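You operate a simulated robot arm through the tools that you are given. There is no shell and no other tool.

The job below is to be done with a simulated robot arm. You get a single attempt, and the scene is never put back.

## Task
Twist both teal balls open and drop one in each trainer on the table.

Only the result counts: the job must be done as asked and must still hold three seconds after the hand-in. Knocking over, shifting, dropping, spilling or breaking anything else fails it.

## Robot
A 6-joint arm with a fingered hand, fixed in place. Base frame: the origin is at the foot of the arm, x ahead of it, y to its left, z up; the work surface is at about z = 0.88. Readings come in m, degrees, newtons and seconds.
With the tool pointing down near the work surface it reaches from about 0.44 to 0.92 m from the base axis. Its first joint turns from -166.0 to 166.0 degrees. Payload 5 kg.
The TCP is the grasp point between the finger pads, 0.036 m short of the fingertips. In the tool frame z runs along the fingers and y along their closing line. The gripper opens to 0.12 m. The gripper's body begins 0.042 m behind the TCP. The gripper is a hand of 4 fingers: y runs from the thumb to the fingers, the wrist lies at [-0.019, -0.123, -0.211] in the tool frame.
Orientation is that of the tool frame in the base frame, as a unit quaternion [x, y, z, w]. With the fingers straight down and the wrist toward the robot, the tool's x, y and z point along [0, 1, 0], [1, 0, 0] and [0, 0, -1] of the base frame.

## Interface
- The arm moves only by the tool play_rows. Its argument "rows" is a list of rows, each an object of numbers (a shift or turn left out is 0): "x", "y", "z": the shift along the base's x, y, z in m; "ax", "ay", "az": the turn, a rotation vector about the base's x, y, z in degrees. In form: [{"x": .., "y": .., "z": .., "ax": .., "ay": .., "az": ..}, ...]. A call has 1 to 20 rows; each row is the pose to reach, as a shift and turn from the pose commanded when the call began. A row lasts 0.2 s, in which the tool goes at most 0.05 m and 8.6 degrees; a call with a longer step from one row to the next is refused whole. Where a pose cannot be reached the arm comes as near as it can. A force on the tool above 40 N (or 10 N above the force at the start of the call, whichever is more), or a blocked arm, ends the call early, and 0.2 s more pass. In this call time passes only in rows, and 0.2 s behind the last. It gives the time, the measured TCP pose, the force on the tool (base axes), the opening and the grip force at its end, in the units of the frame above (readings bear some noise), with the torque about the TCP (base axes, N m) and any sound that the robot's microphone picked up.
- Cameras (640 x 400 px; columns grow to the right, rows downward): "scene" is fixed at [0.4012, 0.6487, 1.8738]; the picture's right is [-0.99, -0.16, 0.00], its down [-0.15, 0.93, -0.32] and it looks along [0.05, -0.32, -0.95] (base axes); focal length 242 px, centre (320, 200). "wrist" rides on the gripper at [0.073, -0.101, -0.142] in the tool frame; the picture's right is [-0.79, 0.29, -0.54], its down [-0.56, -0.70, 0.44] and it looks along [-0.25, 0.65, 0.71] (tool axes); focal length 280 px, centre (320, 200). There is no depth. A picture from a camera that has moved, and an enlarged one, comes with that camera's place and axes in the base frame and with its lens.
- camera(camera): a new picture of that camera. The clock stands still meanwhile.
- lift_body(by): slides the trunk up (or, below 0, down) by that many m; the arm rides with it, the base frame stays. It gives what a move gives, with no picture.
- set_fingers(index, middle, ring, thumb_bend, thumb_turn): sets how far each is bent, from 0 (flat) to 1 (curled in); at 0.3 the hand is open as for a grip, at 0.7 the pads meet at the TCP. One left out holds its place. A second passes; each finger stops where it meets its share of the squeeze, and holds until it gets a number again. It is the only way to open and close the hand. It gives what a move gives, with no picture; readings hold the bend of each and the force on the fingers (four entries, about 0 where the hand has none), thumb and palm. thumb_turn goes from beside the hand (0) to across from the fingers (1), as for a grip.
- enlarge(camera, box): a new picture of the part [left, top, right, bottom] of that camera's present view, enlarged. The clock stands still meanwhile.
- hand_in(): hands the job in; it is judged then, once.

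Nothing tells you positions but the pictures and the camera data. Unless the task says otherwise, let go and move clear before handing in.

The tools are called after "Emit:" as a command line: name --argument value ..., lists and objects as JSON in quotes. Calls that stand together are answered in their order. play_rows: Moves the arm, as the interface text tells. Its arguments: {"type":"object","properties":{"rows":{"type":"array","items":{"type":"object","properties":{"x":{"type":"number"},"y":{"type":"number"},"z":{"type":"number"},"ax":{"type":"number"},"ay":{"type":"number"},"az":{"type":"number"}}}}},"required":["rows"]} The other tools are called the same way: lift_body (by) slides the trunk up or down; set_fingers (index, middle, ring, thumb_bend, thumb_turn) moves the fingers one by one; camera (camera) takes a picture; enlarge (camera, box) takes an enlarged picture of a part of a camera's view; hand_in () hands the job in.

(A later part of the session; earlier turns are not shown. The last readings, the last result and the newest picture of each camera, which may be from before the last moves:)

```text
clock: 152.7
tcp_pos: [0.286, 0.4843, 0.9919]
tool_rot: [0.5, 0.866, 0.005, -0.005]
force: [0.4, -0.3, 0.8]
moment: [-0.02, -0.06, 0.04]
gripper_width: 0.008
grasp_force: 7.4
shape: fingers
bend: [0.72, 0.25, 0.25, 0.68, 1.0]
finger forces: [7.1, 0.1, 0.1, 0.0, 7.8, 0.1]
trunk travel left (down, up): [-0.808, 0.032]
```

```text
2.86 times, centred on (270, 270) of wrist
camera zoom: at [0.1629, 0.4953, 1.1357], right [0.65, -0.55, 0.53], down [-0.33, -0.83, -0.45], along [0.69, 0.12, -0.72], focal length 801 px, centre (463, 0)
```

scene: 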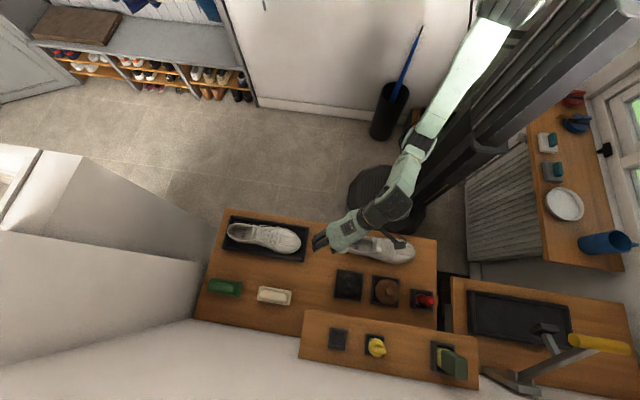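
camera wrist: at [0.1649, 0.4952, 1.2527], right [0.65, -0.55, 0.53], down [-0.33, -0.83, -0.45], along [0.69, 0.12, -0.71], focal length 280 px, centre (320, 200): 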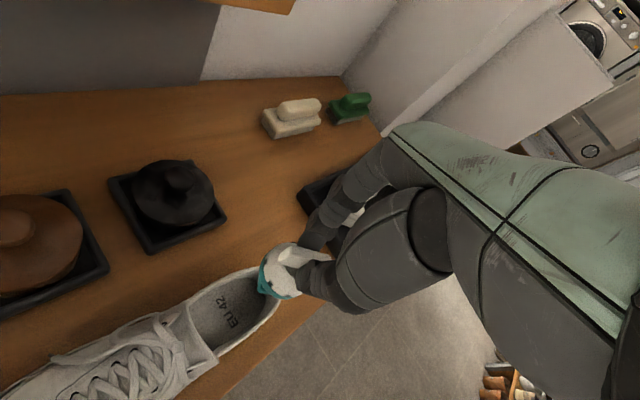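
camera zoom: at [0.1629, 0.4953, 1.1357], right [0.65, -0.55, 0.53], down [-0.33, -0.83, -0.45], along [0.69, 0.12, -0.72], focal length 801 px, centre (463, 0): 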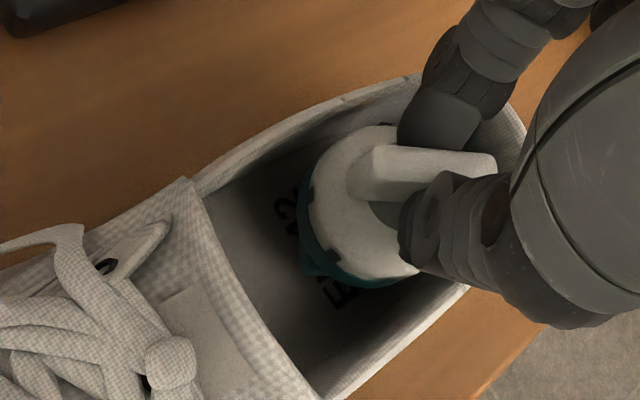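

It's inside the heel and just touching the insole. I'll release by opening only a little.

Emit:
set_fingers --index 0.67 --thumb_bend 0.66

Emit:
enlarge --camera "wrist" --box '[180, 200, 360, 340]'

Emit:
set_fingers --index 0.63 --thumb_bend 0.62

Emit:
enlarge --camera "wrist" --box '[180, 200, 360, 340]'

```text
clock: 153.7
tcp_pos: [0.2856, 0.4837, 0.9927]
tool_rot: [0.499, 0.866, 0.004, -0.005]
force: [-0.1, 0.8, -0.4]
moment: [0.03, 0.03, 0.0]
gripper_width: 0.0156
grasp_force: 0.0
shape: fingers
bend: [0.67, 0.25, 0.25, 0.66, 1.0]
finger forces: [0.1, 0.1, 0.1, 0.0, 0.1, 0.0]
trunk travel left (down, up): [-0.808, 0.032]
```

```text
2.86 times, centred on (270, 270) of wrist
camera zoom: at [0.1629, 0.4955, 1.1358], right [0.65, -0.55, 0.53], down [-0.33, -0.83, -0.45], along [0.69, 0.12, -0.72], focal length 801 px, centre (463, 0)
```

zoom: 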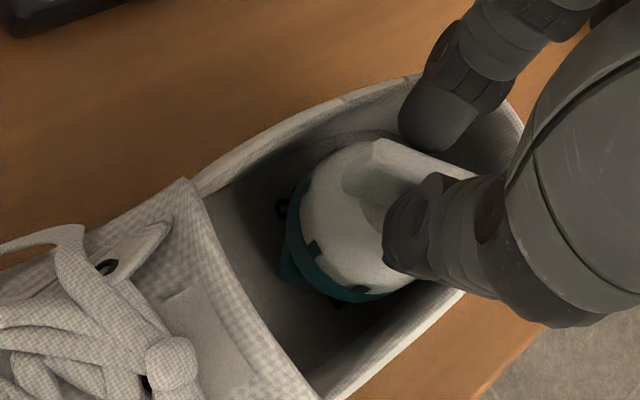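

```text
clock: 154.7
tcp_pos: [0.2857, 0.485, 0.9925]
tool_rot: [0.5, 0.866, 0.005, -0.005]
force: [-0.8, 0.4, 0.8]
moment: [-0.01, -0.03, -0.01]
gripper_width: 0.0264
grasp_force: 0.1
shape: fingers
bend: [0.63, 0.25, 0.25, 0.62, 1.0]
finger forces: [0.0, 0.0, 0.0, 0.1, 0.0, 0.0]
trunk travel left (down, up): [-0.808, 0.032]
```

```text
2.86 times, centred on (270, 270) of wrist
camera zoom: at [0.163, 0.4955, 1.1358], right [0.65, -0.55, 0.53], down [-0.33, -0.83, -0.45], along [0.69, 0.12, -0.72], focal length 801 px, centre (463, 0)
```

zoom: 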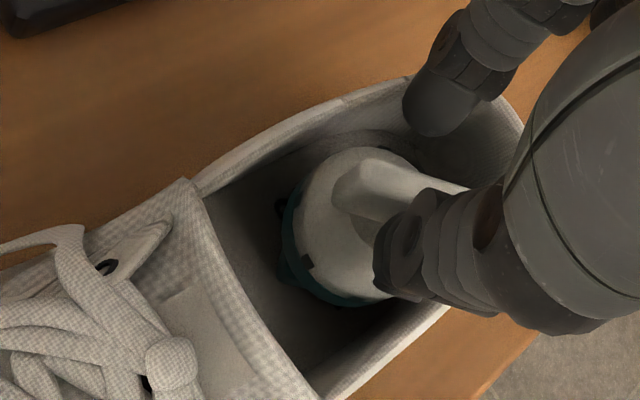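

The ball is free inside the shoe. I'll lift the hand straight up slowly and confirm.

Emit:
play_rows --rows '[{"z": 0.01}, {"z": 0.02}, {"z": 0.035}, {"z": 0.06}, {"z": 0.09}, {"z": 0.12}]'

Emit:
camera --camera "wrist"

Emit:
enlarge --camera "wrist" --box '[120, 230, 330, 370]'

Emit:
enlarge --camera "scene" --box '[300, 200, 440, 300]'

```text
clock: 156.1
tcp_pos: [0.2869, 0.4851, 1.1124]
tool_rot: [0.501, 0.866, 0.005, -0.005]
force: [0.2, -0.4, -0.3]
moment: [-0.03, 0.02, 0.01]
gripper_width: 0.0265
grasp_force: 0.0
shape: fingers
bend: [0.63, 0.25, 0.25, 0.62, 1.0]
finger forces: [0.0, 0.0, 0.0, 0.0, 0.0, 0.0]
trunk travel left (down, up): [-0.808, 0.032]
```

```text
taken
camera wrist: at [0.1634, 0.496, 1.2554], right [0.65, -0.55, 0.53], down [-0.33, -0.83, -0.45], along [0.69, 0.12, -0.72], focal length 280 px, centre (320, 200)
```

wrist: 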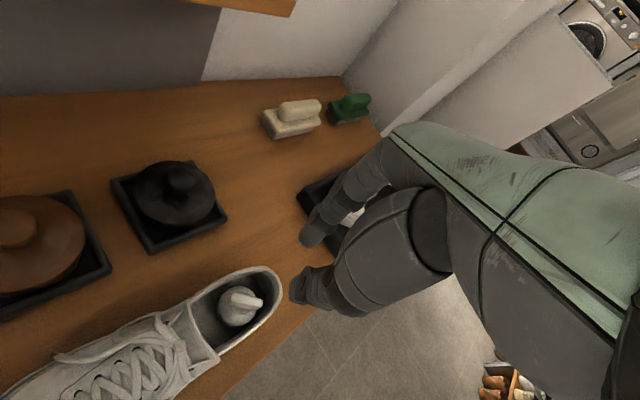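

```text
2.86 times, centred on (225, 300) of wrist
camera zoom: at [0.1634, 0.496, 1.2554], right [0.65, -0.55, 0.53], down [-0.33, -0.83, -0.45], along [0.69, 0.12, -0.72], focal length 801 px, centre (591, -86)
```

zoom: 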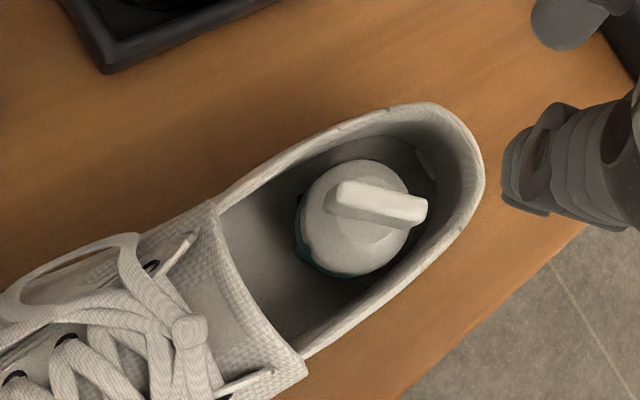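

```text
4.00 times, centred on (370, 250) of scene
camera zoom: at [0.4012, 0.6487, 1.8738], right [-0.99, -0.16, 0.0], down [-0.15, 0.93, -0.32], along [0.05, -0.32, -0.95], focal length 969 px, centre (120, 0)
```

zoom: 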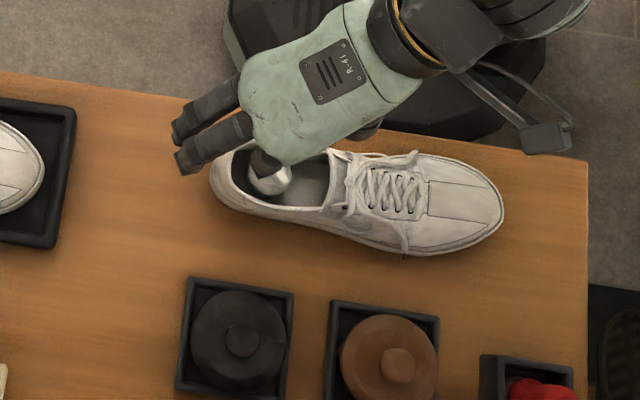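

The white ball is standing in the heel of the first trainer. Next is the yellow-capped ball at (0.231, 0.785). I'll lift its bar gently by the ends (about 4 N, no harder), stand it on the open table, and do the quarter turn there. First I'll go up and over to it.

Emit:
set_fingers --index 0.48 --middle 0.3 --ring 0.3 --thumb_bend 0.48

Emit:
play_rows --rows '[{"z": 0.04}, {"z": 0.08}, {"z": 0.12}, {"z": 0.16}, {"z": 0.2}]'

Emit:
play_rows --rows '[{"y": 0.03}, {"y": 0.06}, {"x": -0.01, "y": 0.09}, {"x": -0.02, "y": 0.12}, {"x": -0.03, "y": 0.15, "az": -4}, {"x": -0.04, "y": 0.17, "az": -9}, {"x": -0.045, "y": 0.19, "az": -14}]'

Emit:
camera --camera "scene"

```text
clock: 157.1
tcp_pos: [0.2866, 0.4859, 1.1116]
tool_rot: [0.5, 0.866, 0.005, -0.005]
force: [-0.6, 0.2, 0.3]
moment: [0.06, 0.04, -0.02]
gripper_width: 0.0697
grasp_force: 0.1
shape: fingers
bend: [0.48, 0.3, 0.3, 0.48, 1.0]
finger forces: [0.0, 0.0, 0.0, 0.0, 0.0, 0.0]
trunk travel left (down, up): [-0.808, 0.032]
```

```text
clock: 158.3
tcp_pos: [0.3062, 0.5134, 1.2507]
tool_rot: [0.499, 0.866, 0.008, -0.005]
force: [1.2, -0.1, -0.3]
moment: [0.0, 0.01, 0.0]
gripper_width: 0.0696
grasp_force: 0.1
shape: fingers
bend: [0.48, 0.3, 0.3, 0.48, 1.0]
finger forces: [0.0, 0.0, 0.0, 0.0, 0.0, 0.0]
out of reach, approached as far as the arm can: row 3, 4, 5
trunk travel left (down, up): [-0.808, 0.032]
```

```text
clock: 159.9
tcp_pos: [0.262, 0.705, 1.2512]
tool_rot: [0.603, 0.798, 0.005, -0.004]
force: [-0.7, -0.5, -0.4]
moment: [0.02, 0.02, 0.0]
gripper_width: 0.07
grasp_force: 0.1
shape: fingers
bend: [0.48, 0.3, 0.3, 0.48, 1.0]
finger forces: [0.1, 0.0, 0.0, 0.0, 0.1, 0.0]
trunk travel left (down, up): [-0.808, 0.032]
```

```text
taken
```

scene: 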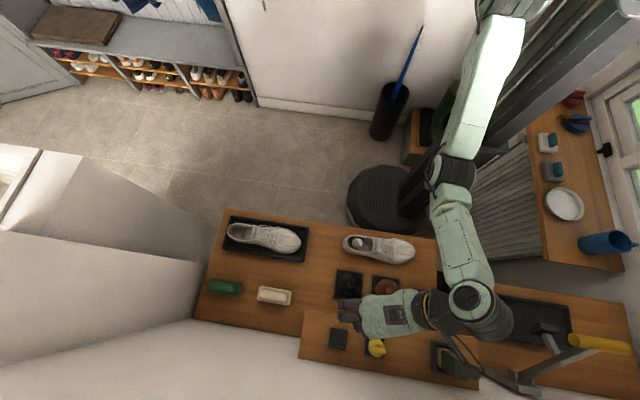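

Emit:
play_rows --rows '[{"z": 0.025}, {"z": 0.05}, {"x": -0.008, "y": 0.01, "z": 0.05, "ax": 3, "ay": 0.3, "az": -3.6}, {"x": -0.016, "y": 0.025, "z": 0.05, "ax": 6, "ay": 0.6, "az": -7.2}, {"x": -0.024, "y": 0.04, "z": 0.05, "ax": 9, "ay": 0.9, "az": -10.8}, {"x": -0.031, "y": 0.055, "z": 0.05, "ax": 9, "ay": 0.9, "az": -10.8}, {"x": -0.031, "y": 0.068, "z": 0.05, "ax": 9, "ay": 0.9, "az": -10.8}]'

Emit:
camera --camera "wrist"

Emit:
enlarge --camera "scene" --box '[280, 290, 520, 400]'

```text
clock: 161.5
tcp_pos: [0.2304, 0.7727, 1.3001]
tool_rot: [0.672, 0.736, 0.063, -0.058]
force: [-0.1, -0.6, -0.7]
moment: [0.05, -0.01, -0.04]
gripper_width: 0.0698
grasp_force: 0.0
shape: fingers
bend: [0.48, 0.3, 0.3, 0.48, 1.0]
finger forces: [0.0, 0.1, 0.1, 0.1, 0.1, 0.0]
trunk travel left (down, up): [-0.808, 0.032]
```

```text
taken
camera wrist: at [0.1238, 0.8115, 1.4514], right [0.36, -0.84, 0.4], down [-0.65, -0.54, -0.54], along [0.67, -0.07, -0.74], focal length 280 px, centre (320, 200)
```

wrist: 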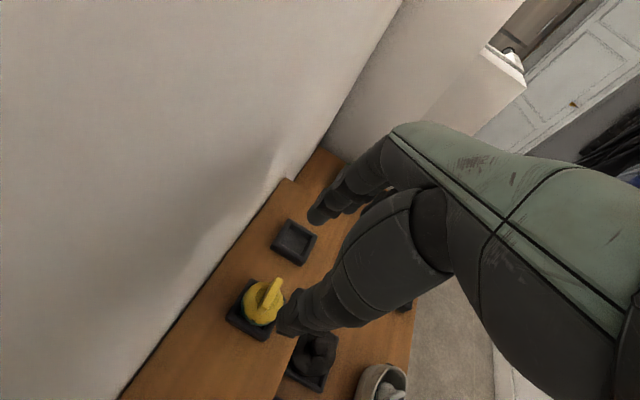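

```text
2.67 times, centred on (400, 345) of scene
camera zoom: at [0.4012, 0.6487, 1.8738], right [-0.99, -0.16, 0.0], down [-0.15, 0.93, -0.32], along [0.05, -0.32, -0.95], focal length 646 px, centre (107, -187)
```

zoom: 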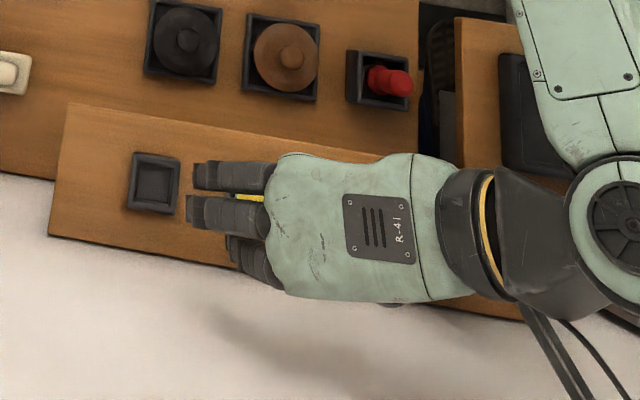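

Emit:
enlarge --camera "wrist" --box '[215, 265, 305, 350]'

```text
4.71 times, centred on (260, 308) of wrist
camera zoom: at [0.1238, 0.8115, 1.4514], right [0.36, -0.84, 0.4], down [-0.65, -0.54, -0.54], along [0.67, -0.07, -0.74], focal length 1320 px, centre (602, -306)
```

zoom: 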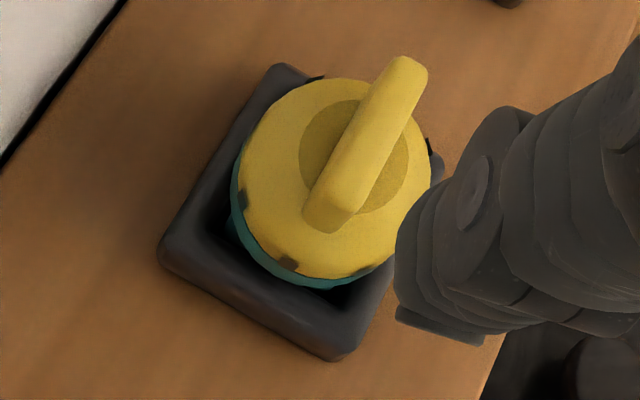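

The yellow ball is seated and upright, with its axis at about (0.2295, 0.784). I'll come down around the bar ends the same way and check alignment before closing.

Emit:
play_rows --rows '[{"x": -0.001, "y": 0.003, "z": -0.025}, {"x": -0.001, "y": 0.003, "z": -0.05}, {"x": -0.001, "y": 0.003, "z": -0.075}, {"x": -0.001, "y": 0.003, "z": -0.09}]'

Emit:
set_fingers --index 0.56 --thumb_bend 0.56

Emit:
enlarge --camera "wrist" --box '[220, 180, 380, 340]'

```text
clock: 162.5
tcp_pos: [0.2305, 0.7761, 1.2095]
tool_rot: [0.672, 0.736, 0.062, -0.057]
force: [0.3, -0.5, 0.1]
moment: [-0.03, 0.03, -0.03]
gripper_width: 0.0697
grasp_force: 0.0
shape: fingers
bend: [0.48, 0.3, 0.3, 0.48, 1.0]
finger forces: [0.0, 0.0, 0.0, 0.0, 0.0, 0.0]
trunk travel left (down, up): [-0.808, 0.032]
```

```text
clock: 163.5
tcp_pos: [0.23, 0.775, 1.2111]
tool_rot: [0.672, 0.735, 0.063, -0.058]
force: [-0.4, 0.5, -0.1]
moment: [0.01, 0.02, 0.0]
gripper_width: 0.0467
grasp_force: 0.0
shape: fingers
bend: [0.56, 0.3, 0.3, 0.56, 1.0]
finger forces: [0.0, 0.0, 0.0, 0.0, 0.0, 0.0]
trunk travel left (down, up): [-0.808, 0.032]
```

```text
2.50 times, centred on (300, 260) of wrist
camera zoom: at [0.1222, 0.8141, 1.3617], right [0.36, -0.84, 0.41], down [-0.65, -0.54, -0.54], along [0.67, -0.07, -0.74], focal length 701 px, centre (370, 50)
```

zoom: 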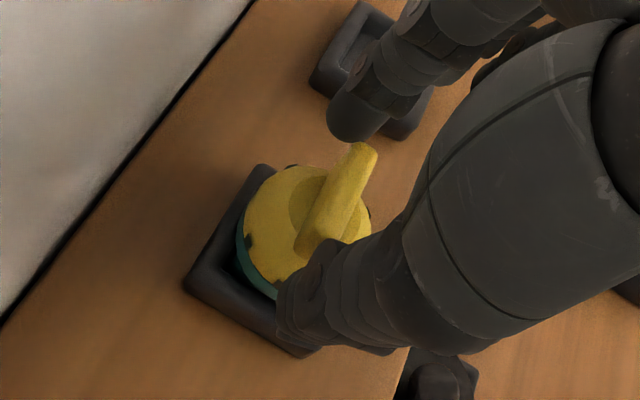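

The index–thumb line is rotated about 10° from the bar, which would twist the bar out of the pinch as it did with the white one. I'll turn the hand 9° clockwise, with 2° more lean to keep the camera off the wall, so the pads meet the ends squarely.

Emit:
play_rows --rows '[{"ax": 1, "az": -4.5}, {"x": -0.001, "y": -0.0005, "ax": 2, "az": -9}]'

Emit:
enlarge --camera "wrist" --box '[220, 180, 380, 340]'

```text
clock: 164.1
tcp_pos: [0.2281, 0.7754, 1.2105]
tool_rot: [0.726, 0.679, 0.082, -0.063]
force: [-0.1, 0.4, -0.8]
moment: [0.0, -0.01, -0.01]
gripper_width: 0.0467
grasp_force: 0.2
shape: fingers
bend: [0.56, 0.3, 0.3, 0.56, 1.0]
finger forces: [0.0, 0.0, 0.0, 0.0, 0.0, 0.0]
trunk travel left (down, up): [-0.808, 0.032]
```

```text
2.50 times, centred on (300, 260) of wrist
camera zoom: at [0.1275, 0.8249, 1.3632], right [0.22, -0.9, 0.37], down [-0.72, -0.41, -0.56], along [0.66, -0.15, -0.74], focal length 701 px, centre (370, 50)
```

zoom: 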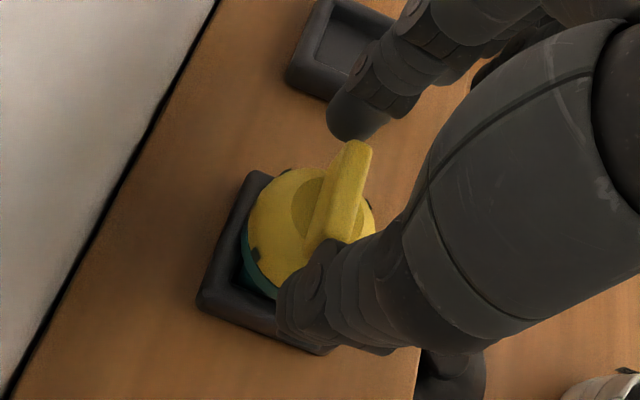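

Emit:
play_rows --rows '[{"x": 0.0005, "y": -0.0018}]'

Emit:
set_fingers --index 0.6 --thumb_bend 0.6

Emit:
set_fingers --index 0.635 --thumb_bend 0.635

Emit:
enlarge --camera "wrist" --box '[220, 180, 380, 340]'

```text
clock: 164.5
tcp_pos: [0.229, 0.7735, 1.211]
tool_rot: [0.726, 0.68, 0.081, -0.064]
force: [-0.2, 0.3, -0.3]
moment: [0.0, -0.02, 0.0]
gripper_width: 0.0466
grasp_force: 0.0
shape: fingers
bend: [0.56, 0.3, 0.3, 0.56, 1.0]
finger forces: [0.0, 0.1, 0.1, 0.0, 0.0, 0.1]
trunk travel left (down, up): [-0.808, 0.032]
```

```text
clock: 165.5
tcp_pos: [0.2287, 0.774, 1.2103]
tool_rot: [0.726, 0.68, 0.081, -0.064]
force: [0.5, 0.6, 0.3]
moment: [0.02, -0.02, 0.0]
gripper_width: 0.0365
grasp_force: 0.0
shape: fingers
bend: [0.59, 0.3, 0.3, 0.59, 1.0]
finger forces: [0.6, 0.0, 0.0, 0.0, 0.6, 0.0]
trunk travel left (down, up): [-0.808, 0.032]
```

```text
clock: 166.5
tcp_pos: [0.2288, 0.7722, 1.2114]
tool_rot: [0.727, 0.679, 0.081, -0.063]
force: [1.0, 0.0, 0.1]
moment: [0.01, 0.01, 0.01]
gripper_width: 0.0349
grasp_force: 2.8
shape: fingers
bend: [0.6, 0.3, 0.3, 0.6, 1.0]
finger forces: [2.8, 0.0, 0.1, 0.0, 2.7, 0.0]
trunk travel left (down, up): [-0.808, 0.032]
```

```text
2.50 times, centred on (300, 260) of wrist
camera zoom: at [0.1286, 0.8226, 1.3634], right [0.22, -0.9, 0.37], down [-0.72, -0.41, -0.56], along [0.66, -0.15, -0.74], focal length 701 px, centre (370, 50)
```

zoom: 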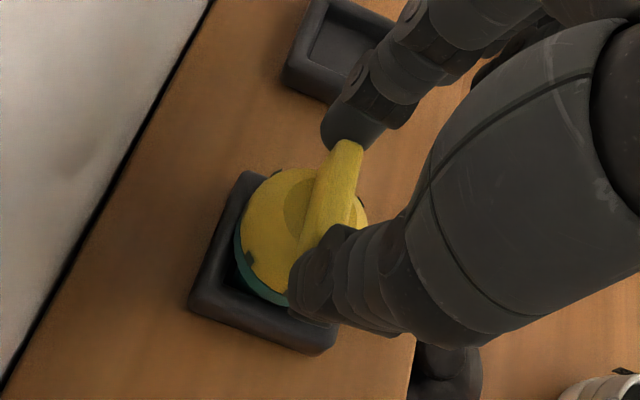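

The grip is even (2.8 N each side) and the ball is still upright. I'll firm it slightly to about 4 N and lift slowly straight up.

Emit:
set_fingers --index 0.648 --thumb_bend 0.648

Emit:
play_rows --rows '[{"z": 0.003}, {"z": 0.007}, {"z": 0.012}, {"z": 0.018}]'

Emit:
enlarge --camera "wrist" --box '[220, 180, 380, 340]'

```text
clock: 167.5
tcp_pos: [0.2284, 0.7725, 1.2105]
tool_rot: [0.726, 0.68, 0.081, -0.064]
force: [-0.2, 0.4, 0.3]
moment: [0.03, 0.01, -0.01]
gripper_width: 0.0344
grasp_force: 3.0
shape: fingers
bend: [0.6, 0.3, 0.3, 0.61, 1.0]
finger forces: [3.6, 0.0, 0.0, 0.1, 3.6, 0.0]
trunk travel left (down, up): [-0.808, 0.032]
```

```text
clock: 168.5
tcp_pos: [0.2288, 0.7731, 1.2292]
tool_rot: [0.726, 0.68, 0.081, -0.064]
force: [0.2, 0.0, -1.2]
moment: [0.0, 0.02, -0.01]
gripper_width: 0.0343
grasp_force: 3.5
shape: fingers
bend: [0.6, 0.3, 0.3, 0.61, 1.0]
finger forces: [3.6, 0.0, 0.0, 0.0, 3.6, 0.1]
trunk travel left (down, up): [-0.808, 0.032]
```

```text
2.50 times, centred on (300, 260) of wrist
camera zoom: at [0.1287, 0.8227, 1.3819], right [0.22, -0.9, 0.37], down [-0.72, -0.41, -0.56], along [0.66, -0.15, -0.74], focal length 701 px, centre (370, 50)
```

zoom: 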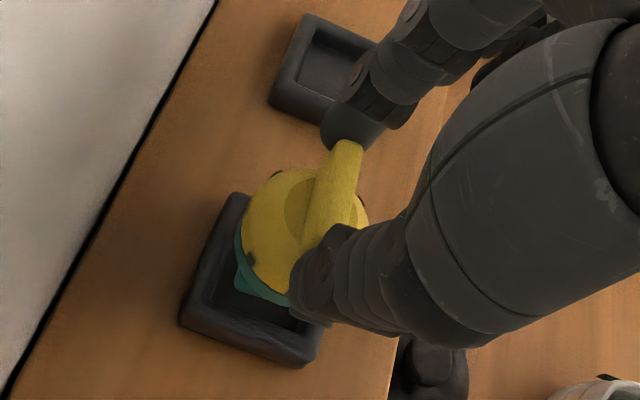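

It lifted cleanly out of the holder. I'll raise it and carry it slowly over to the open table area.

Emit:
play_rows --rows '[{"z": 0.012}, {"z": 0.026}, {"z": 0.042}, {"z": 0.06}, {"y": -0.01, "z": 0.07}, {"x": 0.008, "y": -0.025, "z": 0.07}, {"x": 0.02, "y": -0.045, "z": 0.07}, {"x": 0.035, "y": -0.065, "z": 0.07}, {"x": 0.055, "y": -0.085, "z": 0.07}, {"x": 0.075, "y": -0.105, "z": 0.07}, {"x": 0.1, "y": -0.125, "z": 0.07}, {"x": 0.125, "y": -0.14, "z": 0.07}, {"x": 0.15, "y": -0.15, "z": 0.07}, {"x": 0.175, "y": -0.155, "z": 0.07}]'

Emit:
camera --camera "wrist"

Emit:
enlarge --camera "scene" --box '[260, 220, 460, 370]'

```text
clock: 171.5
tcp_pos: [0.4066, 0.6183, 1.2998]
tool_rot: [0.726, 0.68, 0.079, -0.063]
force: [0.8, 0.1, -0.7]
moment: [0.0, 0.03, 0.0]
gripper_width: 0.0343
grasp_force: 3.7
shape: fingers
bend: [0.6, 0.3, 0.3, 0.61, 1.0]
finger forces: [3.6, 0.0, 0.0, 0.0, 3.6, 0.0]
trunk travel left (down, up): [-0.808, 0.032]
```

```text
taken
camera wrist: at [0.3051, 0.6675, 1.4517], right [0.22, -0.9, 0.37], down [-0.72, -0.41, -0.56], along [0.66, -0.15, -0.74], focal length 280 px, centre (320, 200)
```

wrist: 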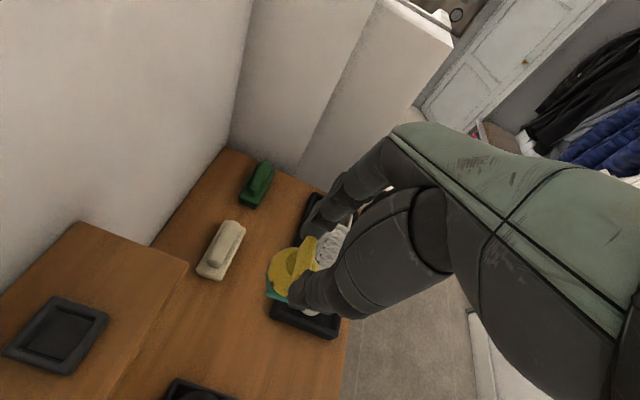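

```text
2.67 times, centred on (360, 295) of scene
camera zoom: at [0.4012, 0.6487, 1.8738], right [-0.99, -0.16, 0.0], down [-0.15, 0.93, -0.32], along [0.05, -0.32, -0.95], focal length 646 px, centre (213, -53)
```

zoom: 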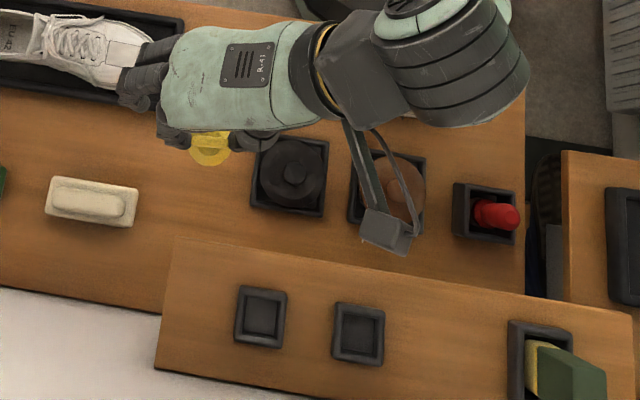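

Emit:
play_rows --rows '[{"z": -0.012, "ax": -1.4, "ay": -0.4, "az": 6.1}, {"y": -0.005, "z": -0.025, "ax": -2.9, "ay": -0.8, "az": 12.2}, {"y": -0.01, "z": -0.04, "ax": -4.3, "ay": -1.2, "az": 18.2}, {"y": -0.018, "z": -0.055, "ax": -5.8, "ay": -1.6, "az": 24.3}, {"y": -0.026, "z": -0.07, "ax": -7.2, "ay": -2.1, "az": 30.4}, {"x": -0.002, "y": -0.034, "z": -0.09, "ax": -8.6, "ay": -2.5, "az": 36.5}, {"x": -0.004, "y": -0.042, "z": -0.11, "ax": -10, "ay": -2.9, "az": 42.5}, {"x": -0.0066, "y": -0.05, "z": -0.13, "ax": -11.5, "ay": -3.3, "az": 48.6}]'

Emit:
camera --camera "wrist"

Emit:
enlarge --camera "wrist" --box '[220, 200, 360, 320]'

```text
clock: 173.3
tcp_pos: [0.3731, 0.5778, 1.1703]
tool_rot: [0.396, 0.918, 0.0, 0.023]
force: [0.3, 0.2, -0.1]
moment: [-0.02, -0.01, -0.01]
gripper_width: 0.0342
grasp_force: 3.6
shape: fingers
bend: [0.6, 0.3, 0.3, 0.61, 1.0]
finger forces: [3.6, 0.0, 0.0, 0.0, 3.6, 0.0]
out of reach, approached as far as the arm can: row 7, 8
trunk travel left (down, up): [-0.808, 0.032]
```

```text
taken
camera wrist: at [0.243, 0.565, 1.3071], right [0.73, -0.37, 0.58], down [-0.11, -0.9, -0.43], along [0.68, 0.25, -0.69], focal length 280 px, centre (320, 200)
```

wrist: 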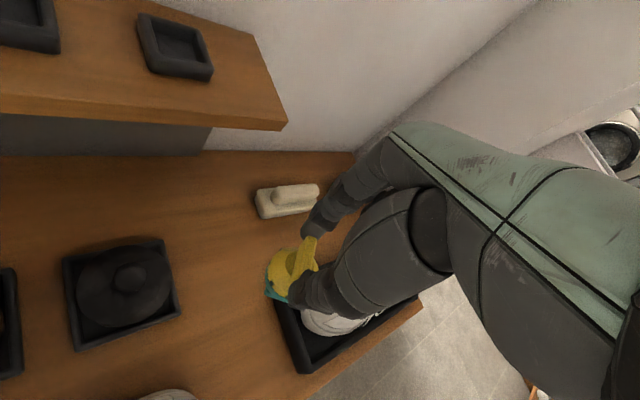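

```text
3.33 times, centred on (290, 260) of wrist
camera zoom: at [0.243, 0.565, 1.3071], right [0.73, -0.37, 0.58], down [-0.11, -0.9, -0.43], along [0.68, 0.25, -0.69], focal length 935 px, centre (420, 0)
```

zoom: 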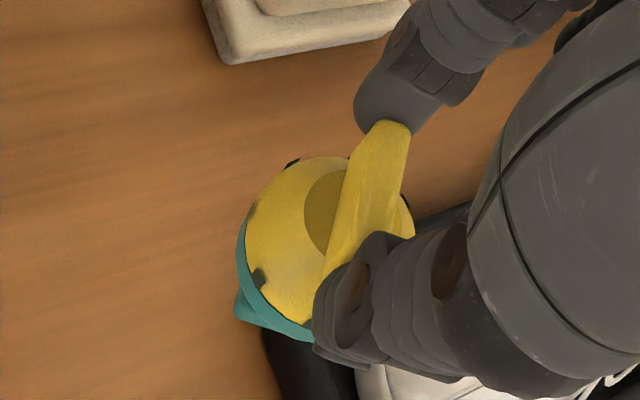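

Emit:
play_rows --rows '[{"x": 0.003, "y": -0.004, "z": -0.03}, {"x": 0.006, "y": -0.009, "z": -0.06}, {"x": 0.01, "y": -0.013, "z": -0.09}, {"x": 0.01, "y": -0.013, "z": -0.12}, {"x": 0.01, "y": -0.013, "z": -0.15}, {"x": 0.01, "y": -0.013, "z": -0.17}]'

Emit:
enlarge --camera "wrist" --box '[200, 200, 360, 340]'

Emit:
enlarge --camera "scene" --box '[270, 200, 430, 320]'

```text
clock: 174.7
tcp_pos: [0.3832, 0.5642, 0.9996]
tool_rot: [0.398, 0.917, 0.001, 0.022]
force: [0.5, 0.4, -0.4]
moment: [0.02, -0.01, -0.03]
gripper_width: 0.0344
grasp_force: 3.8
shape: fingers
bend: [0.6, 0.3, 0.3, 0.61, 1.0]
finger forces: [3.6, 0.0, 0.1, 0.0, 3.6, 0.0]
trunk travel left (down, up): [-0.808, 0.032]
```

```text
2.86 times, centred on (280, 270) of wrist
camera zoom: at [0.2537, 0.5511, 1.1374], right [0.73, -0.37, 0.58], down [-0.11, -0.89, -0.43], along [0.68, 0.25, -0.69], focal length 801 px, centre (434, 0)
```

zoom: 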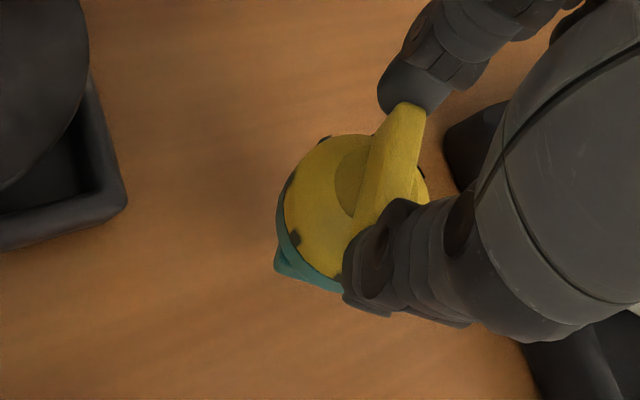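

```text
3.33 times, centred on (350, 260) of scene
camera zoom: at [0.4012, 0.6487, 1.8738], right [-0.99, -0.16, 0.0], down [-0.15, 0.93, -0.32], along [0.05, -0.32, -0.95], focal length 808 px, centre (220, 0)
```

zoom: 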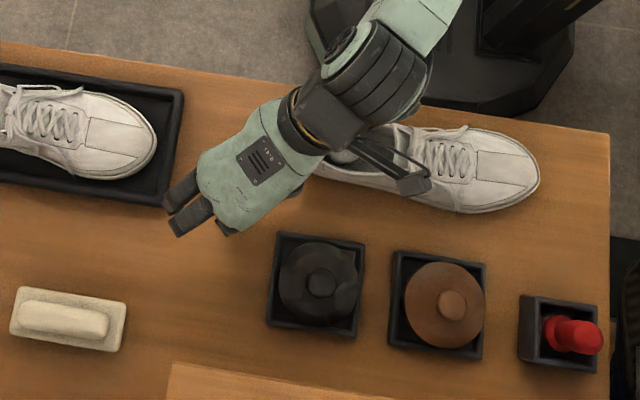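

Emit:
set_fingers --middle 0.45 --ring 0.45

Emit:
play_rows --rows '[{"z": -0.01}, {"z": -0.02}, {"z": -0.025}]'

Emit:
play_rows --rows '[{"z": -0.003}, {"z": -0.006}]'

Emit:
play_rows --rows '[{"z": -0.002}, {"z": -0.004}]'

Emit:
enlarge --camera "wrist" --box '[200, 200, 360, 340]'

```text
clock: 175.7
tcp_pos: [0.382, 0.5643, 1.0004]
tool_rot: [0.398, 0.917, 0.0, 0.023]
force: [-0.1, 0.4, -1.3]
moment: [0.02, -0.01, 0.04]
gripper_width: 0.0345
grasp_force: 4.1
shape: fingers
bend: [0.6, 0.45, 0.45, 0.61, 1.0]
finger forces: [3.7, 0.1, 0.0, 0.1, 3.6, 0.1]
trunk travel left (down, up): [-0.808, 0.032]
```

```text
clock: 176.5
tcp_pos: [0.3832, 0.5645, 0.9762]
tool_rot: [0.397, 0.917, 0.001, 0.023]
force: [-0.7, -0.1, 0.1]
moment: [-0.01, -0.03, 0.01]
gripper_width: 0.0338
grasp_force: 3.8
shape: fingers
bend: [0.6, 0.45, 0.45, 0.61, 1.0]
finger forces: [3.6, 0.0, 0.0, 0.1, 3.7, 0.0]
trunk travel left (down, up): [-0.808, 0.032]
```

```text
clock: 177.1
tcp_pos: [0.3824, 0.5648, 0.9699]
tool_rot: [0.398, 0.917, 0.001, 0.022]
force: [-0.7, -1.1, 2.1]
moment: [-0.01, 0.0, 0.03]
gripper_width: 0.0343
grasp_force: 4.1
shape: fingers
bend: [0.6, 0.45, 0.45, 0.61, 1.0]
finger forces: [3.7, 0.0, 0.0, 0.1, 4.2, 0.1]
trunk travel left (down, up): [-0.808, 0.032]
```

```text
clock: 177.7
tcp_pos: [0.3834, 0.5655, 0.9646]
tool_rot: [0.398, 0.917, 0.0, 0.023]
force: [-1.1, -1.3, 1.6]
moment: [0.04, 0.04, 0.03]
gripper_width: 0.0282
grasp_force: 2.0
shape: fingers
bend: [0.62, 0.45, 0.45, 0.62, 1.0]
finger forces: [1.6, 0.1, 0.0, 0.1, 2.0, 0.0]
trunk travel left (down, up): [-0.808, 0.032]
```

```text
2.86 times, centred on (280, 270) of wrist
camera zoom: at [0.2541, 0.552, 1.1025], right [0.73, -0.37, 0.58], down [-0.11, -0.89, -0.43], along [0.68, 0.25, -0.69], focal length 801 px, centre (434, 0)
```

zoom: 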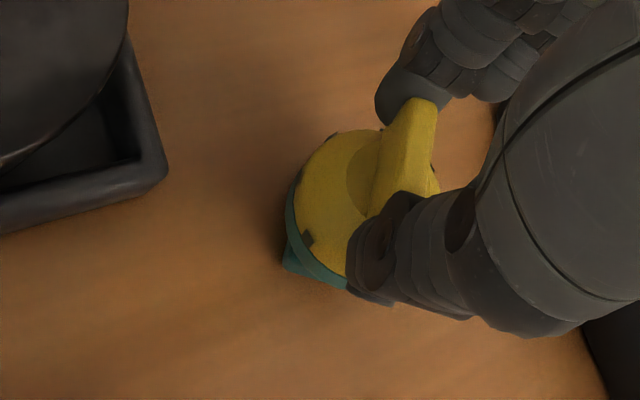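

The foot is on the table. I'll open the fingers slowly and see whether the ball stands by itself.

Emit:
set_fingers --index 0.6 --thumb_bend 0.6

Emit:
enlarge --camera "wrist" --box '[200, 200, 360, 340]'

Emit:
set_fingers --index 0.54 --thumb_bend 0.54

Emit:
enlarge --camera "wrist" --box '[200, 200, 360, 340]'

```text
clock: 178.7
tcp_pos: [0.3823, 0.5649, 0.965]
tool_rot: [0.399, 0.917, 0.0, 0.023]
force: [-0.1, 0.8, -0.2]
moment: [0.01, -0.02, -0.01]
gripper_width: 0.0347
grasp_force: 0.7
shape: fingers
bend: [0.6, 0.45, 0.45, 0.6, 1.0]
finger forces: [0.3, 0.0, 0.0, 0.0, 0.3, 0.0]
trunk travel left (down, up): [-0.808, 0.032]
```

```text
2.86 times, centred on (280, 270) of wrist
camera zoom: at [0.2541, 0.552, 1.1027], right [0.73, -0.37, 0.58], down [-0.11, -0.89, -0.43], along [0.68, 0.25, -0.69], focal length 801 px, centre (434, 0)
```

zoom: 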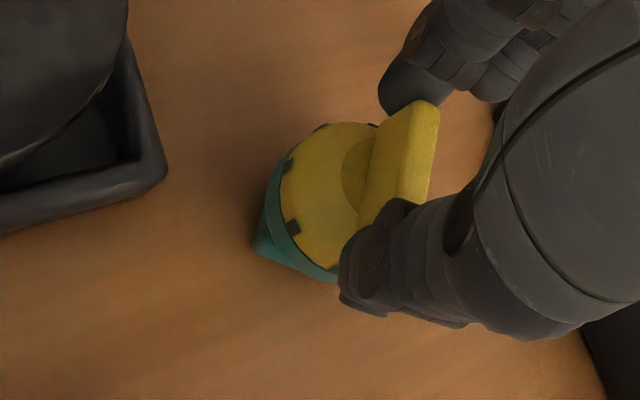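

```text
clock: 179.7
tcp_pos: [0.384, 0.5667, 0.9645]
tool_rot: [0.398, 0.917, 0.002, 0.023]
force: [-0.1, -0.7, 0.0]
moment: [0.01, 0.0, 0.0]
gripper_width: 0.0516
grasp_force: 0.1
shape: fingers
bend: [0.54, 0.45, 0.45, 0.54, 1.0]
finger forces: [0.1, 0.0, 0.0, 0.0, 0.0, 0.1]
trunk travel left (down, up): [-0.808, 0.032]
```

```text
2.86 times, centred on (280, 270) of wrist
camera zoom: at [0.2541, 0.552, 1.1028], right [0.73, -0.37, 0.58], down [-0.11, -0.89, -0.43], along [0.68, 0.25, -0.69], focal length 801 px, centre (434, 0)
```

zoom: 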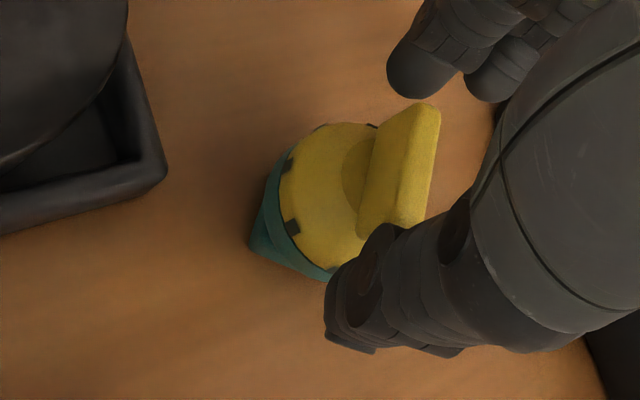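

The ball is standing on its foot on the table. I'll raise the hand clear and check from above.

Emit:
play_rows --rows '[{"z": 0.01}, {"z": 0.025}, {"z": 0.045}, {"z": 0.065}]'

Emit:
enlarge --camera "wrist" --box '[180, 220, 320, 340]'

Emit:
enlarge --camera "scene" --box '[290, 220, 390, 290]'

```text
clock: 180.7
tcp_pos: [0.3827, 0.5647, 1.031]
tool_rot: [0.399, 0.917, 0.001, 0.025]
force: [-0.8, 0.3, -0.1]
moment: [0.01, 0.01, 0.04]
gripper_width: 0.0516
grasp_force: 0.1
shape: fingers
bend: [0.54, 0.45, 0.45, 0.54, 1.0]
finger forces: [0.1, 0.0, 0.0, 0.0, 0.0, 0.0]
trunk travel left (down, up): [-0.808, 0.032]
```

```text
3.33 times, centred on (250, 280) of wrist
camera zoom: at [0.2533, 0.5529, 1.1675], right [0.72, -0.37, 0.58], down [-0.11, -0.9, -0.43], along [0.68, 0.25, -0.69], focal length 935 px, centre (553, -67)
```

zoom: 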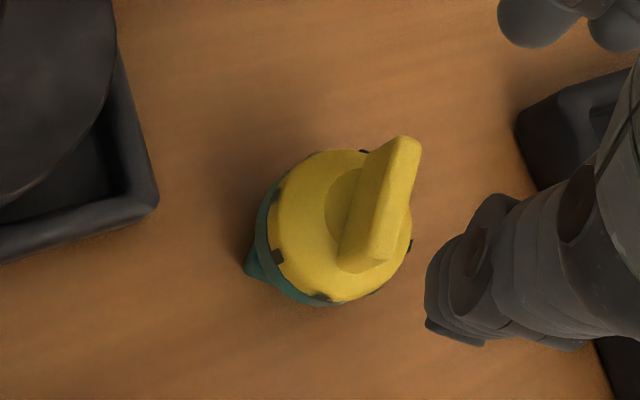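

```text
5.71 times, centred on (340, 255) of scene
camera zoom: at [0.4012, 0.6487, 1.8738], right [-0.99, -0.16, 0.0], down [-0.15, 0.93, -0.32], along [0.05, -0.32, -0.95], focal length 1385 px, centre (206, -114)
```

zoom: 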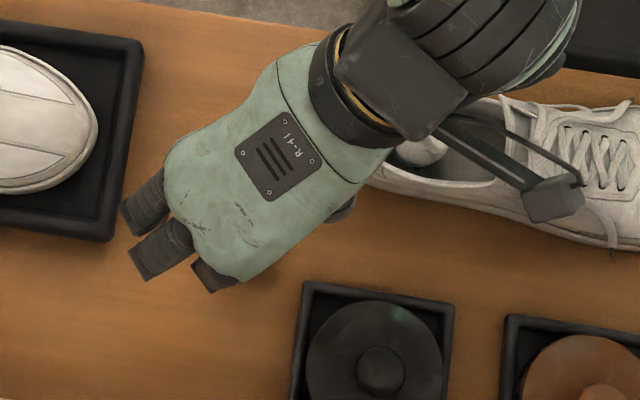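

The yellow ball stands upright at about (0.376, 0.569), with its bar and foot both near 50°, so it's still closed. A hand at azimuth -40° can take the bar squarely across. I'll turn the hand above the ball in two stages, watching reach.

Emit:
play_rows --rows '[{"z": -0.01, "ax": 0.3, "ay": 0.1, "az": -7.5}, {"z": -0.018, "ax": 0.5, "ay": 0.3, "az": -15}, {"x": -0.002, "z": -0.018, "ax": 0.8, "ay": 0.4, "az": -22.5}, {"x": -0.003, "z": -0.018, "ax": 1, "ay": 0.5, "az": -30}, {"x": -0.004, "z": -0.018, "ax": 1.3, "ay": 0.6, "az": -37.5}, {"x": -0.005, "z": -0.018, "ax": 1.5, "ay": 0.8, "az": -45}]'

Emit:
enlarge --camera "wrist" --box '[180, 200, 360, 340]'

```text
clock: 182.1
tcp_pos: [0.3786, 0.5651, 1.0122]
tool_rot: [0.719, 0.695, 0.0, 0.01]
force: [0.7, -0.1, 0.0]
moment: [0.03, -0.02, -0.03]
gripper_width: 0.0518
grasp_force: 0.0
shape: fingers
bend: [0.54, 0.45, 0.45, 0.54, 1.0]
finger forces: [0.0, 0.0, 0.0, 0.1, 0.0, 0.1]
trunk travel left (down, up): [-0.808, 0.032]
```

```text
2.86 times, centred on (270, 270) of wrist
camera zoom: at [0.2776, 0.6441, 1.1512], right [0.25, -0.79, 0.56], down [-0.71, -0.54, -0.45], along [0.65, -0.28, -0.7], focal length 801 px, centre (463, 0)
```

zoom: 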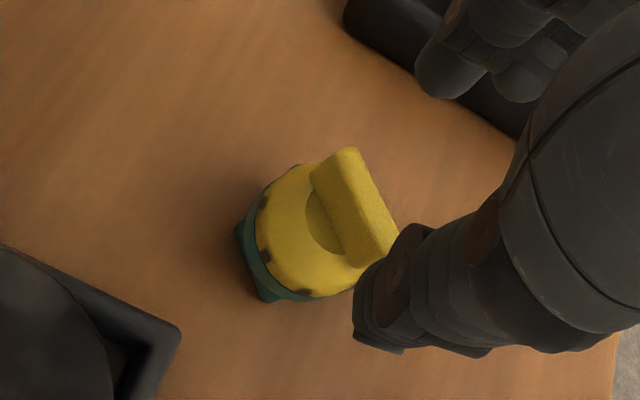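

Emit:
play_rows --rows '[{"x": -0.001, "ax": 0.2, "ay": 0.1, "az": -7.5}, {"x": -0.002, "ax": 0.5, "ay": 0.2, "az": -15}, {"x": -0.003, "ax": 0.7, "ay": 0.3, "az": -22.5}, {"x": -0.004, "ax": 1, "ay": 0.4, "az": -30}, {"x": -0.005, "ax": 1.2, "ay": 0.6, "az": -38}]'

Emit:
enlarge --camera "wrist" --box '[180, 200, 360, 340]'

```text
clock: 183.3
tcp_pos: [0.3734, 0.5657, 1.0115]
tool_rot: [0.907, 0.421, 0.001, -0.002]
force: [0.5, -0.2, -0.7]
moment: [-0.02, 0.0, -0.03]
gripper_width: 0.0514
grasp_force: 0.1
shape: fingers
bend: [0.54, 0.45, 0.45, 0.54, 1.0]
finger forces: [0.1, 0.0, 0.0, 0.1, 0.1, 0.1]
trunk travel left (down, up): [-0.808, 0.032]
```

```text
2.86 times, centred on (270, 270) of wrist
camera zoom: at [0.3429, 0.6859, 1.1542], right [-0.29, -0.79, 0.54], down [-0.9, 0.02, -0.44], along [0.34, -0.61, -0.72], focal length 801 px, centre (463, 0)
```

zoom: 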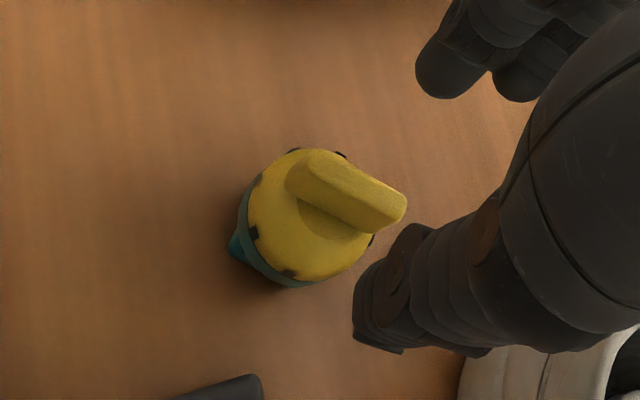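

Emit:
play_rows --rows '[{"x": 0.001, "y": 0.002, "z": -0.012}, {"x": 0.001, "y": 0.002, "z": -0.025}, {"x": 0.001, "y": 0.002, "z": -0.035}, {"x": 0.001, "y": 0.002, "z": -0.0425}]'

Emit:
enlarge --camera "wrist" --box '[200, 180, 360, 340]'

```text
clock: 184.3
tcp_pos: [0.3734, 0.566, 0.9683]
tool_rot: [0.906, 0.424, 0.0, -0.001]
force: [-0.4, 1.5, -0.7]
moment: [0.03, 0.01, 0.05]
gripper_width: 0.0519
grasp_force: 0.1
shape: fingers
bend: [0.54, 0.45, 0.45, 0.54, 1.0]
finger forces: [0.0, 0.0, 0.0, 0.0, 0.0, 0.1]
trunk travel left (down, up): [-0.808, 0.032]
```

```text
2.50 times, centred on (280, 260) of wrist
camera zoom: at [0.3436, 0.6876, 1.1116], right [-0.29, -0.79, 0.54], down [-0.9, 0.02, -0.44], along [0.34, -0.61, -0.72], focal length 701 px, centre (420, 50)
```

zoom: 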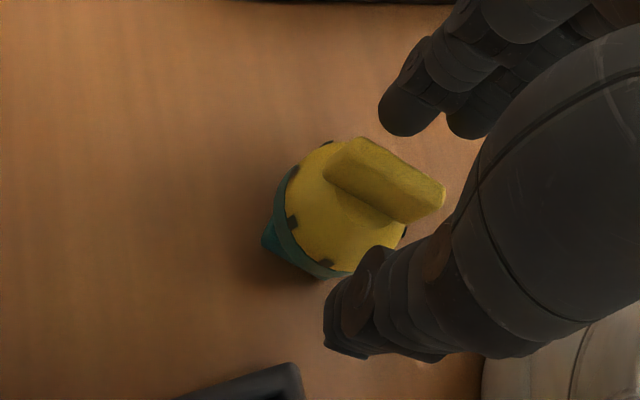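

Aligned across the bar. I'll close in steps and watch the ball.

Emit:
set_fingers --index 0.63 --thumb_bend 0.63

Emit:
set_fingers --index 0.67 --thumb_bend 0.67

Emit:
enlarge --camera "wrist" --box '[200, 180, 360, 340]'

Emit:
set_fingers --index 0.7 --thumb_bend 0.7

Emit:
enlarge --camera "wrist" --box '[200, 180, 360, 340]'

```text
clock: 185.3
tcp_pos: [0.3742, 0.566, 0.9692]
tool_rot: [0.906, 0.423, 0.002, -0.001]
force: [-0.3, 0.4, -0.7]
moment: [0.01, 0.03, 0.0]
gripper_width: 0.0259
grasp_force: 0.0
shape: fingers
bend: [0.63, 0.45, 0.45, 0.63, 1.0]
finger forces: [0.2, 0.0, 0.0, 0.1, 0.0, 0.0]
trunk travel left (down, up): [-0.808, 0.032]
```

```text
clock: 186.3
tcp_pos: [0.3743, 0.5669, 0.9692]
tool_rot: [0.906, 0.423, 0.001, -0.001]
force: [-0.1, -0.1, -0.2]
moment: [0.0, -0.03, -0.02]
gripper_width: 0.0149
grasp_force: 0.1
shape: fingers
bend: [0.67, 0.45, 0.45, 0.67, 1.0]
finger forces: [0.0, 0.0, 0.0, 0.1, 0.0, 0.1]
trunk travel left (down, up): [-0.808, 0.032]
```

```text
2.50 times, centred on (280, 260) of wrist
camera zoom: at [0.3435, 0.6873, 1.1121], right [-0.29, -0.79, 0.54], down [-0.9, 0.02, -0.44], along [0.34, -0.61, -0.72], focal length 701 px, centre (420, 50)
```

zoom: 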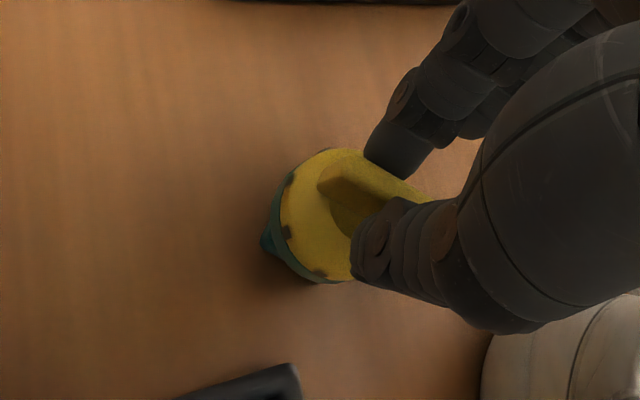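

```text
clock: 187.3
tcp_pos: [0.3742, 0.5679, 0.9686]
tool_rot: [0.906, 0.423, 0.001, -0.001]
force: [-0.1, 0.0, 0.2]
moment: [0.01, 0.01, 0.0]
gripper_width: 0.0104
grasp_force: 1.7
shape: fingers
bend: [0.68, 0.45, 0.45, 0.68, 1.0]
finger forces: [1.5, 0.0, 0.0, 0.0, 1.5, 0.0]
trunk travel left (down, up): [-0.808, 0.032]
```

```text
2.50 times, centred on (280, 260) of wrist
camera zoom: at [0.3436, 0.6874, 1.112], right [-0.29, -0.79, 0.54], down [-0.9, 0.02, -0.44], along [0.34, -0.61, -0.72], focal length 701 px, centre (420, 50)
```

zoom: 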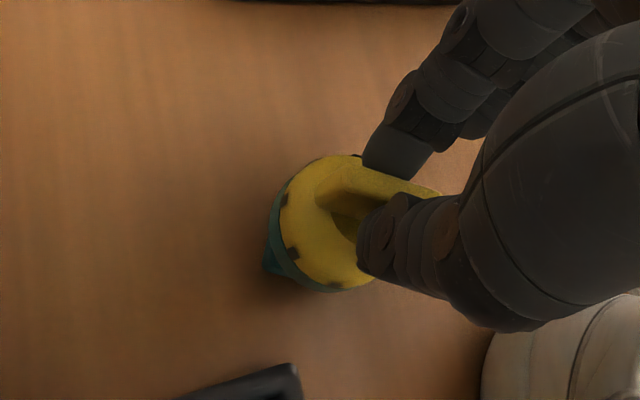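

Gripped across evenly with the ball upright. I'll tighten to about 8 N, then press down gently.

Emit:
set_fingers --index 0.745 --thumb_bend 0.745

Emit:
enlarge --camera "wrist" --box '[200, 180, 360, 340]'

Emit:
play_rows --rows '[{"z": -0.003}, {"z": -0.006}]'

```text
clock: 188.3
tcp_pos: [0.3745, 0.567, 0.9688]
tool_rot: [0.906, 0.423, 0.001, -0.001]
force: [-0.3, 0.3, -0.8]
moment: [0.0, 0.01, 0.04]
gripper_width: 0.0082
grasp_force: 9.0
shape: fingers
bend: [0.72, 0.45, 0.45, 0.71, 1.0]
finger forces: [8.7, 0.0, 0.0, 0.0, 8.7, 0.0]
trunk travel left (down, up): [-0.808, 0.032]
```

```text
2.50 times, centred on (280, 260) of wrist
camera zoom: at [0.3435, 0.6874, 1.112], right [-0.29, -0.79, 0.54], down [-0.9, 0.02, -0.44], along [0.34, -0.61, -0.72], focal length 701 px, centre (420, 50)
```

zoom: 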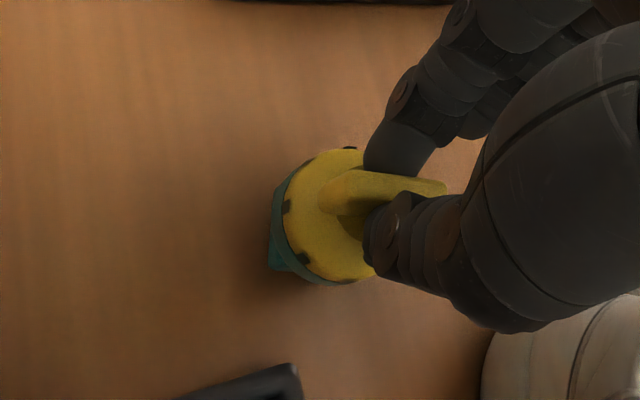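

```text
clock: 188.9
tcp_pos: [0.3738, 0.5653, 0.965]
tool_rot: [0.906, 0.423, 0.002, -0.001]
force: [1.2, 0.2, 6.5]
moment: [0.0, -0.05, 0.03]
gripper_width: 0.0078
grasp_force: 10.5
shape: fingers
bend: [0.73, 0.45, 0.45, 0.71, 1.0]
finger forces: [10.9, 0.0, 0.0, 0.0, 9.3, 0.0]
trunk travel left (down, up): [-0.808, 0.032]
```

The foot is pressed on the table at about 6.5 N. I'll press a little more and make the first 15° counter-clockwise about the ball axis.

Emit:
play_rows --rows '[{"z": -0.0025}, {"x": 0.0004, "y": -0.0005, "z": -0.0025, "az": 5}, {"x": 0.0009, "y": -0.0009, "z": -0.0025, "az": 10}, {"x": 0.0013, "y": -0.0014, "z": -0.0025, "az": 15}]'

Emit:
enlarge --camera "wrist" --box '[200, 180, 360, 340]'

```text
clock: 189.9
tcp_pos: [0.3754, 0.5659, 0.9622]
tool_rot: [0.843, 0.538, 0.003, -0.003]
force: [4.6, 1.5, 16.2]
moment: [0.1, -0.16, -0.02]
gripper_width: 0.0074
grasp_force: 12.9
shape: fingers
bend: [0.73, 0.45, 0.45, 0.71, 1.0]
finger forces: [17.6, 0.0, 0.0, 0.1, 9.5, 0.0]
trunk travel left (down, up): [-0.808, 0.032]
```

```text
2.50 times, centred on (280, 260) of wrist
camera zoom: at [0.3146, 0.673, 1.1059], right [-0.07, -0.84, 0.54], down [-0.87, -0.21, -0.45], along [0.49, -0.5, -0.72], focal length 701 px, centre (420, 50)
```

zoom: 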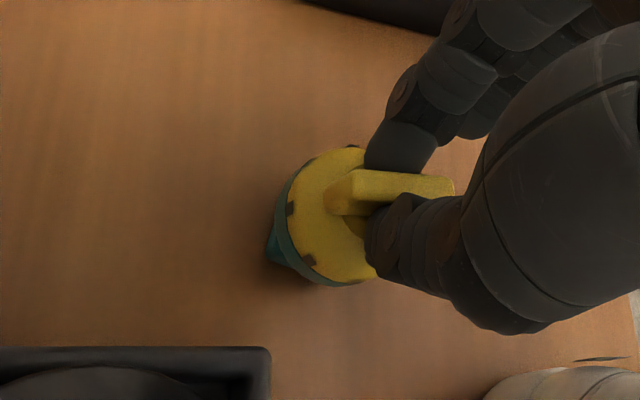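

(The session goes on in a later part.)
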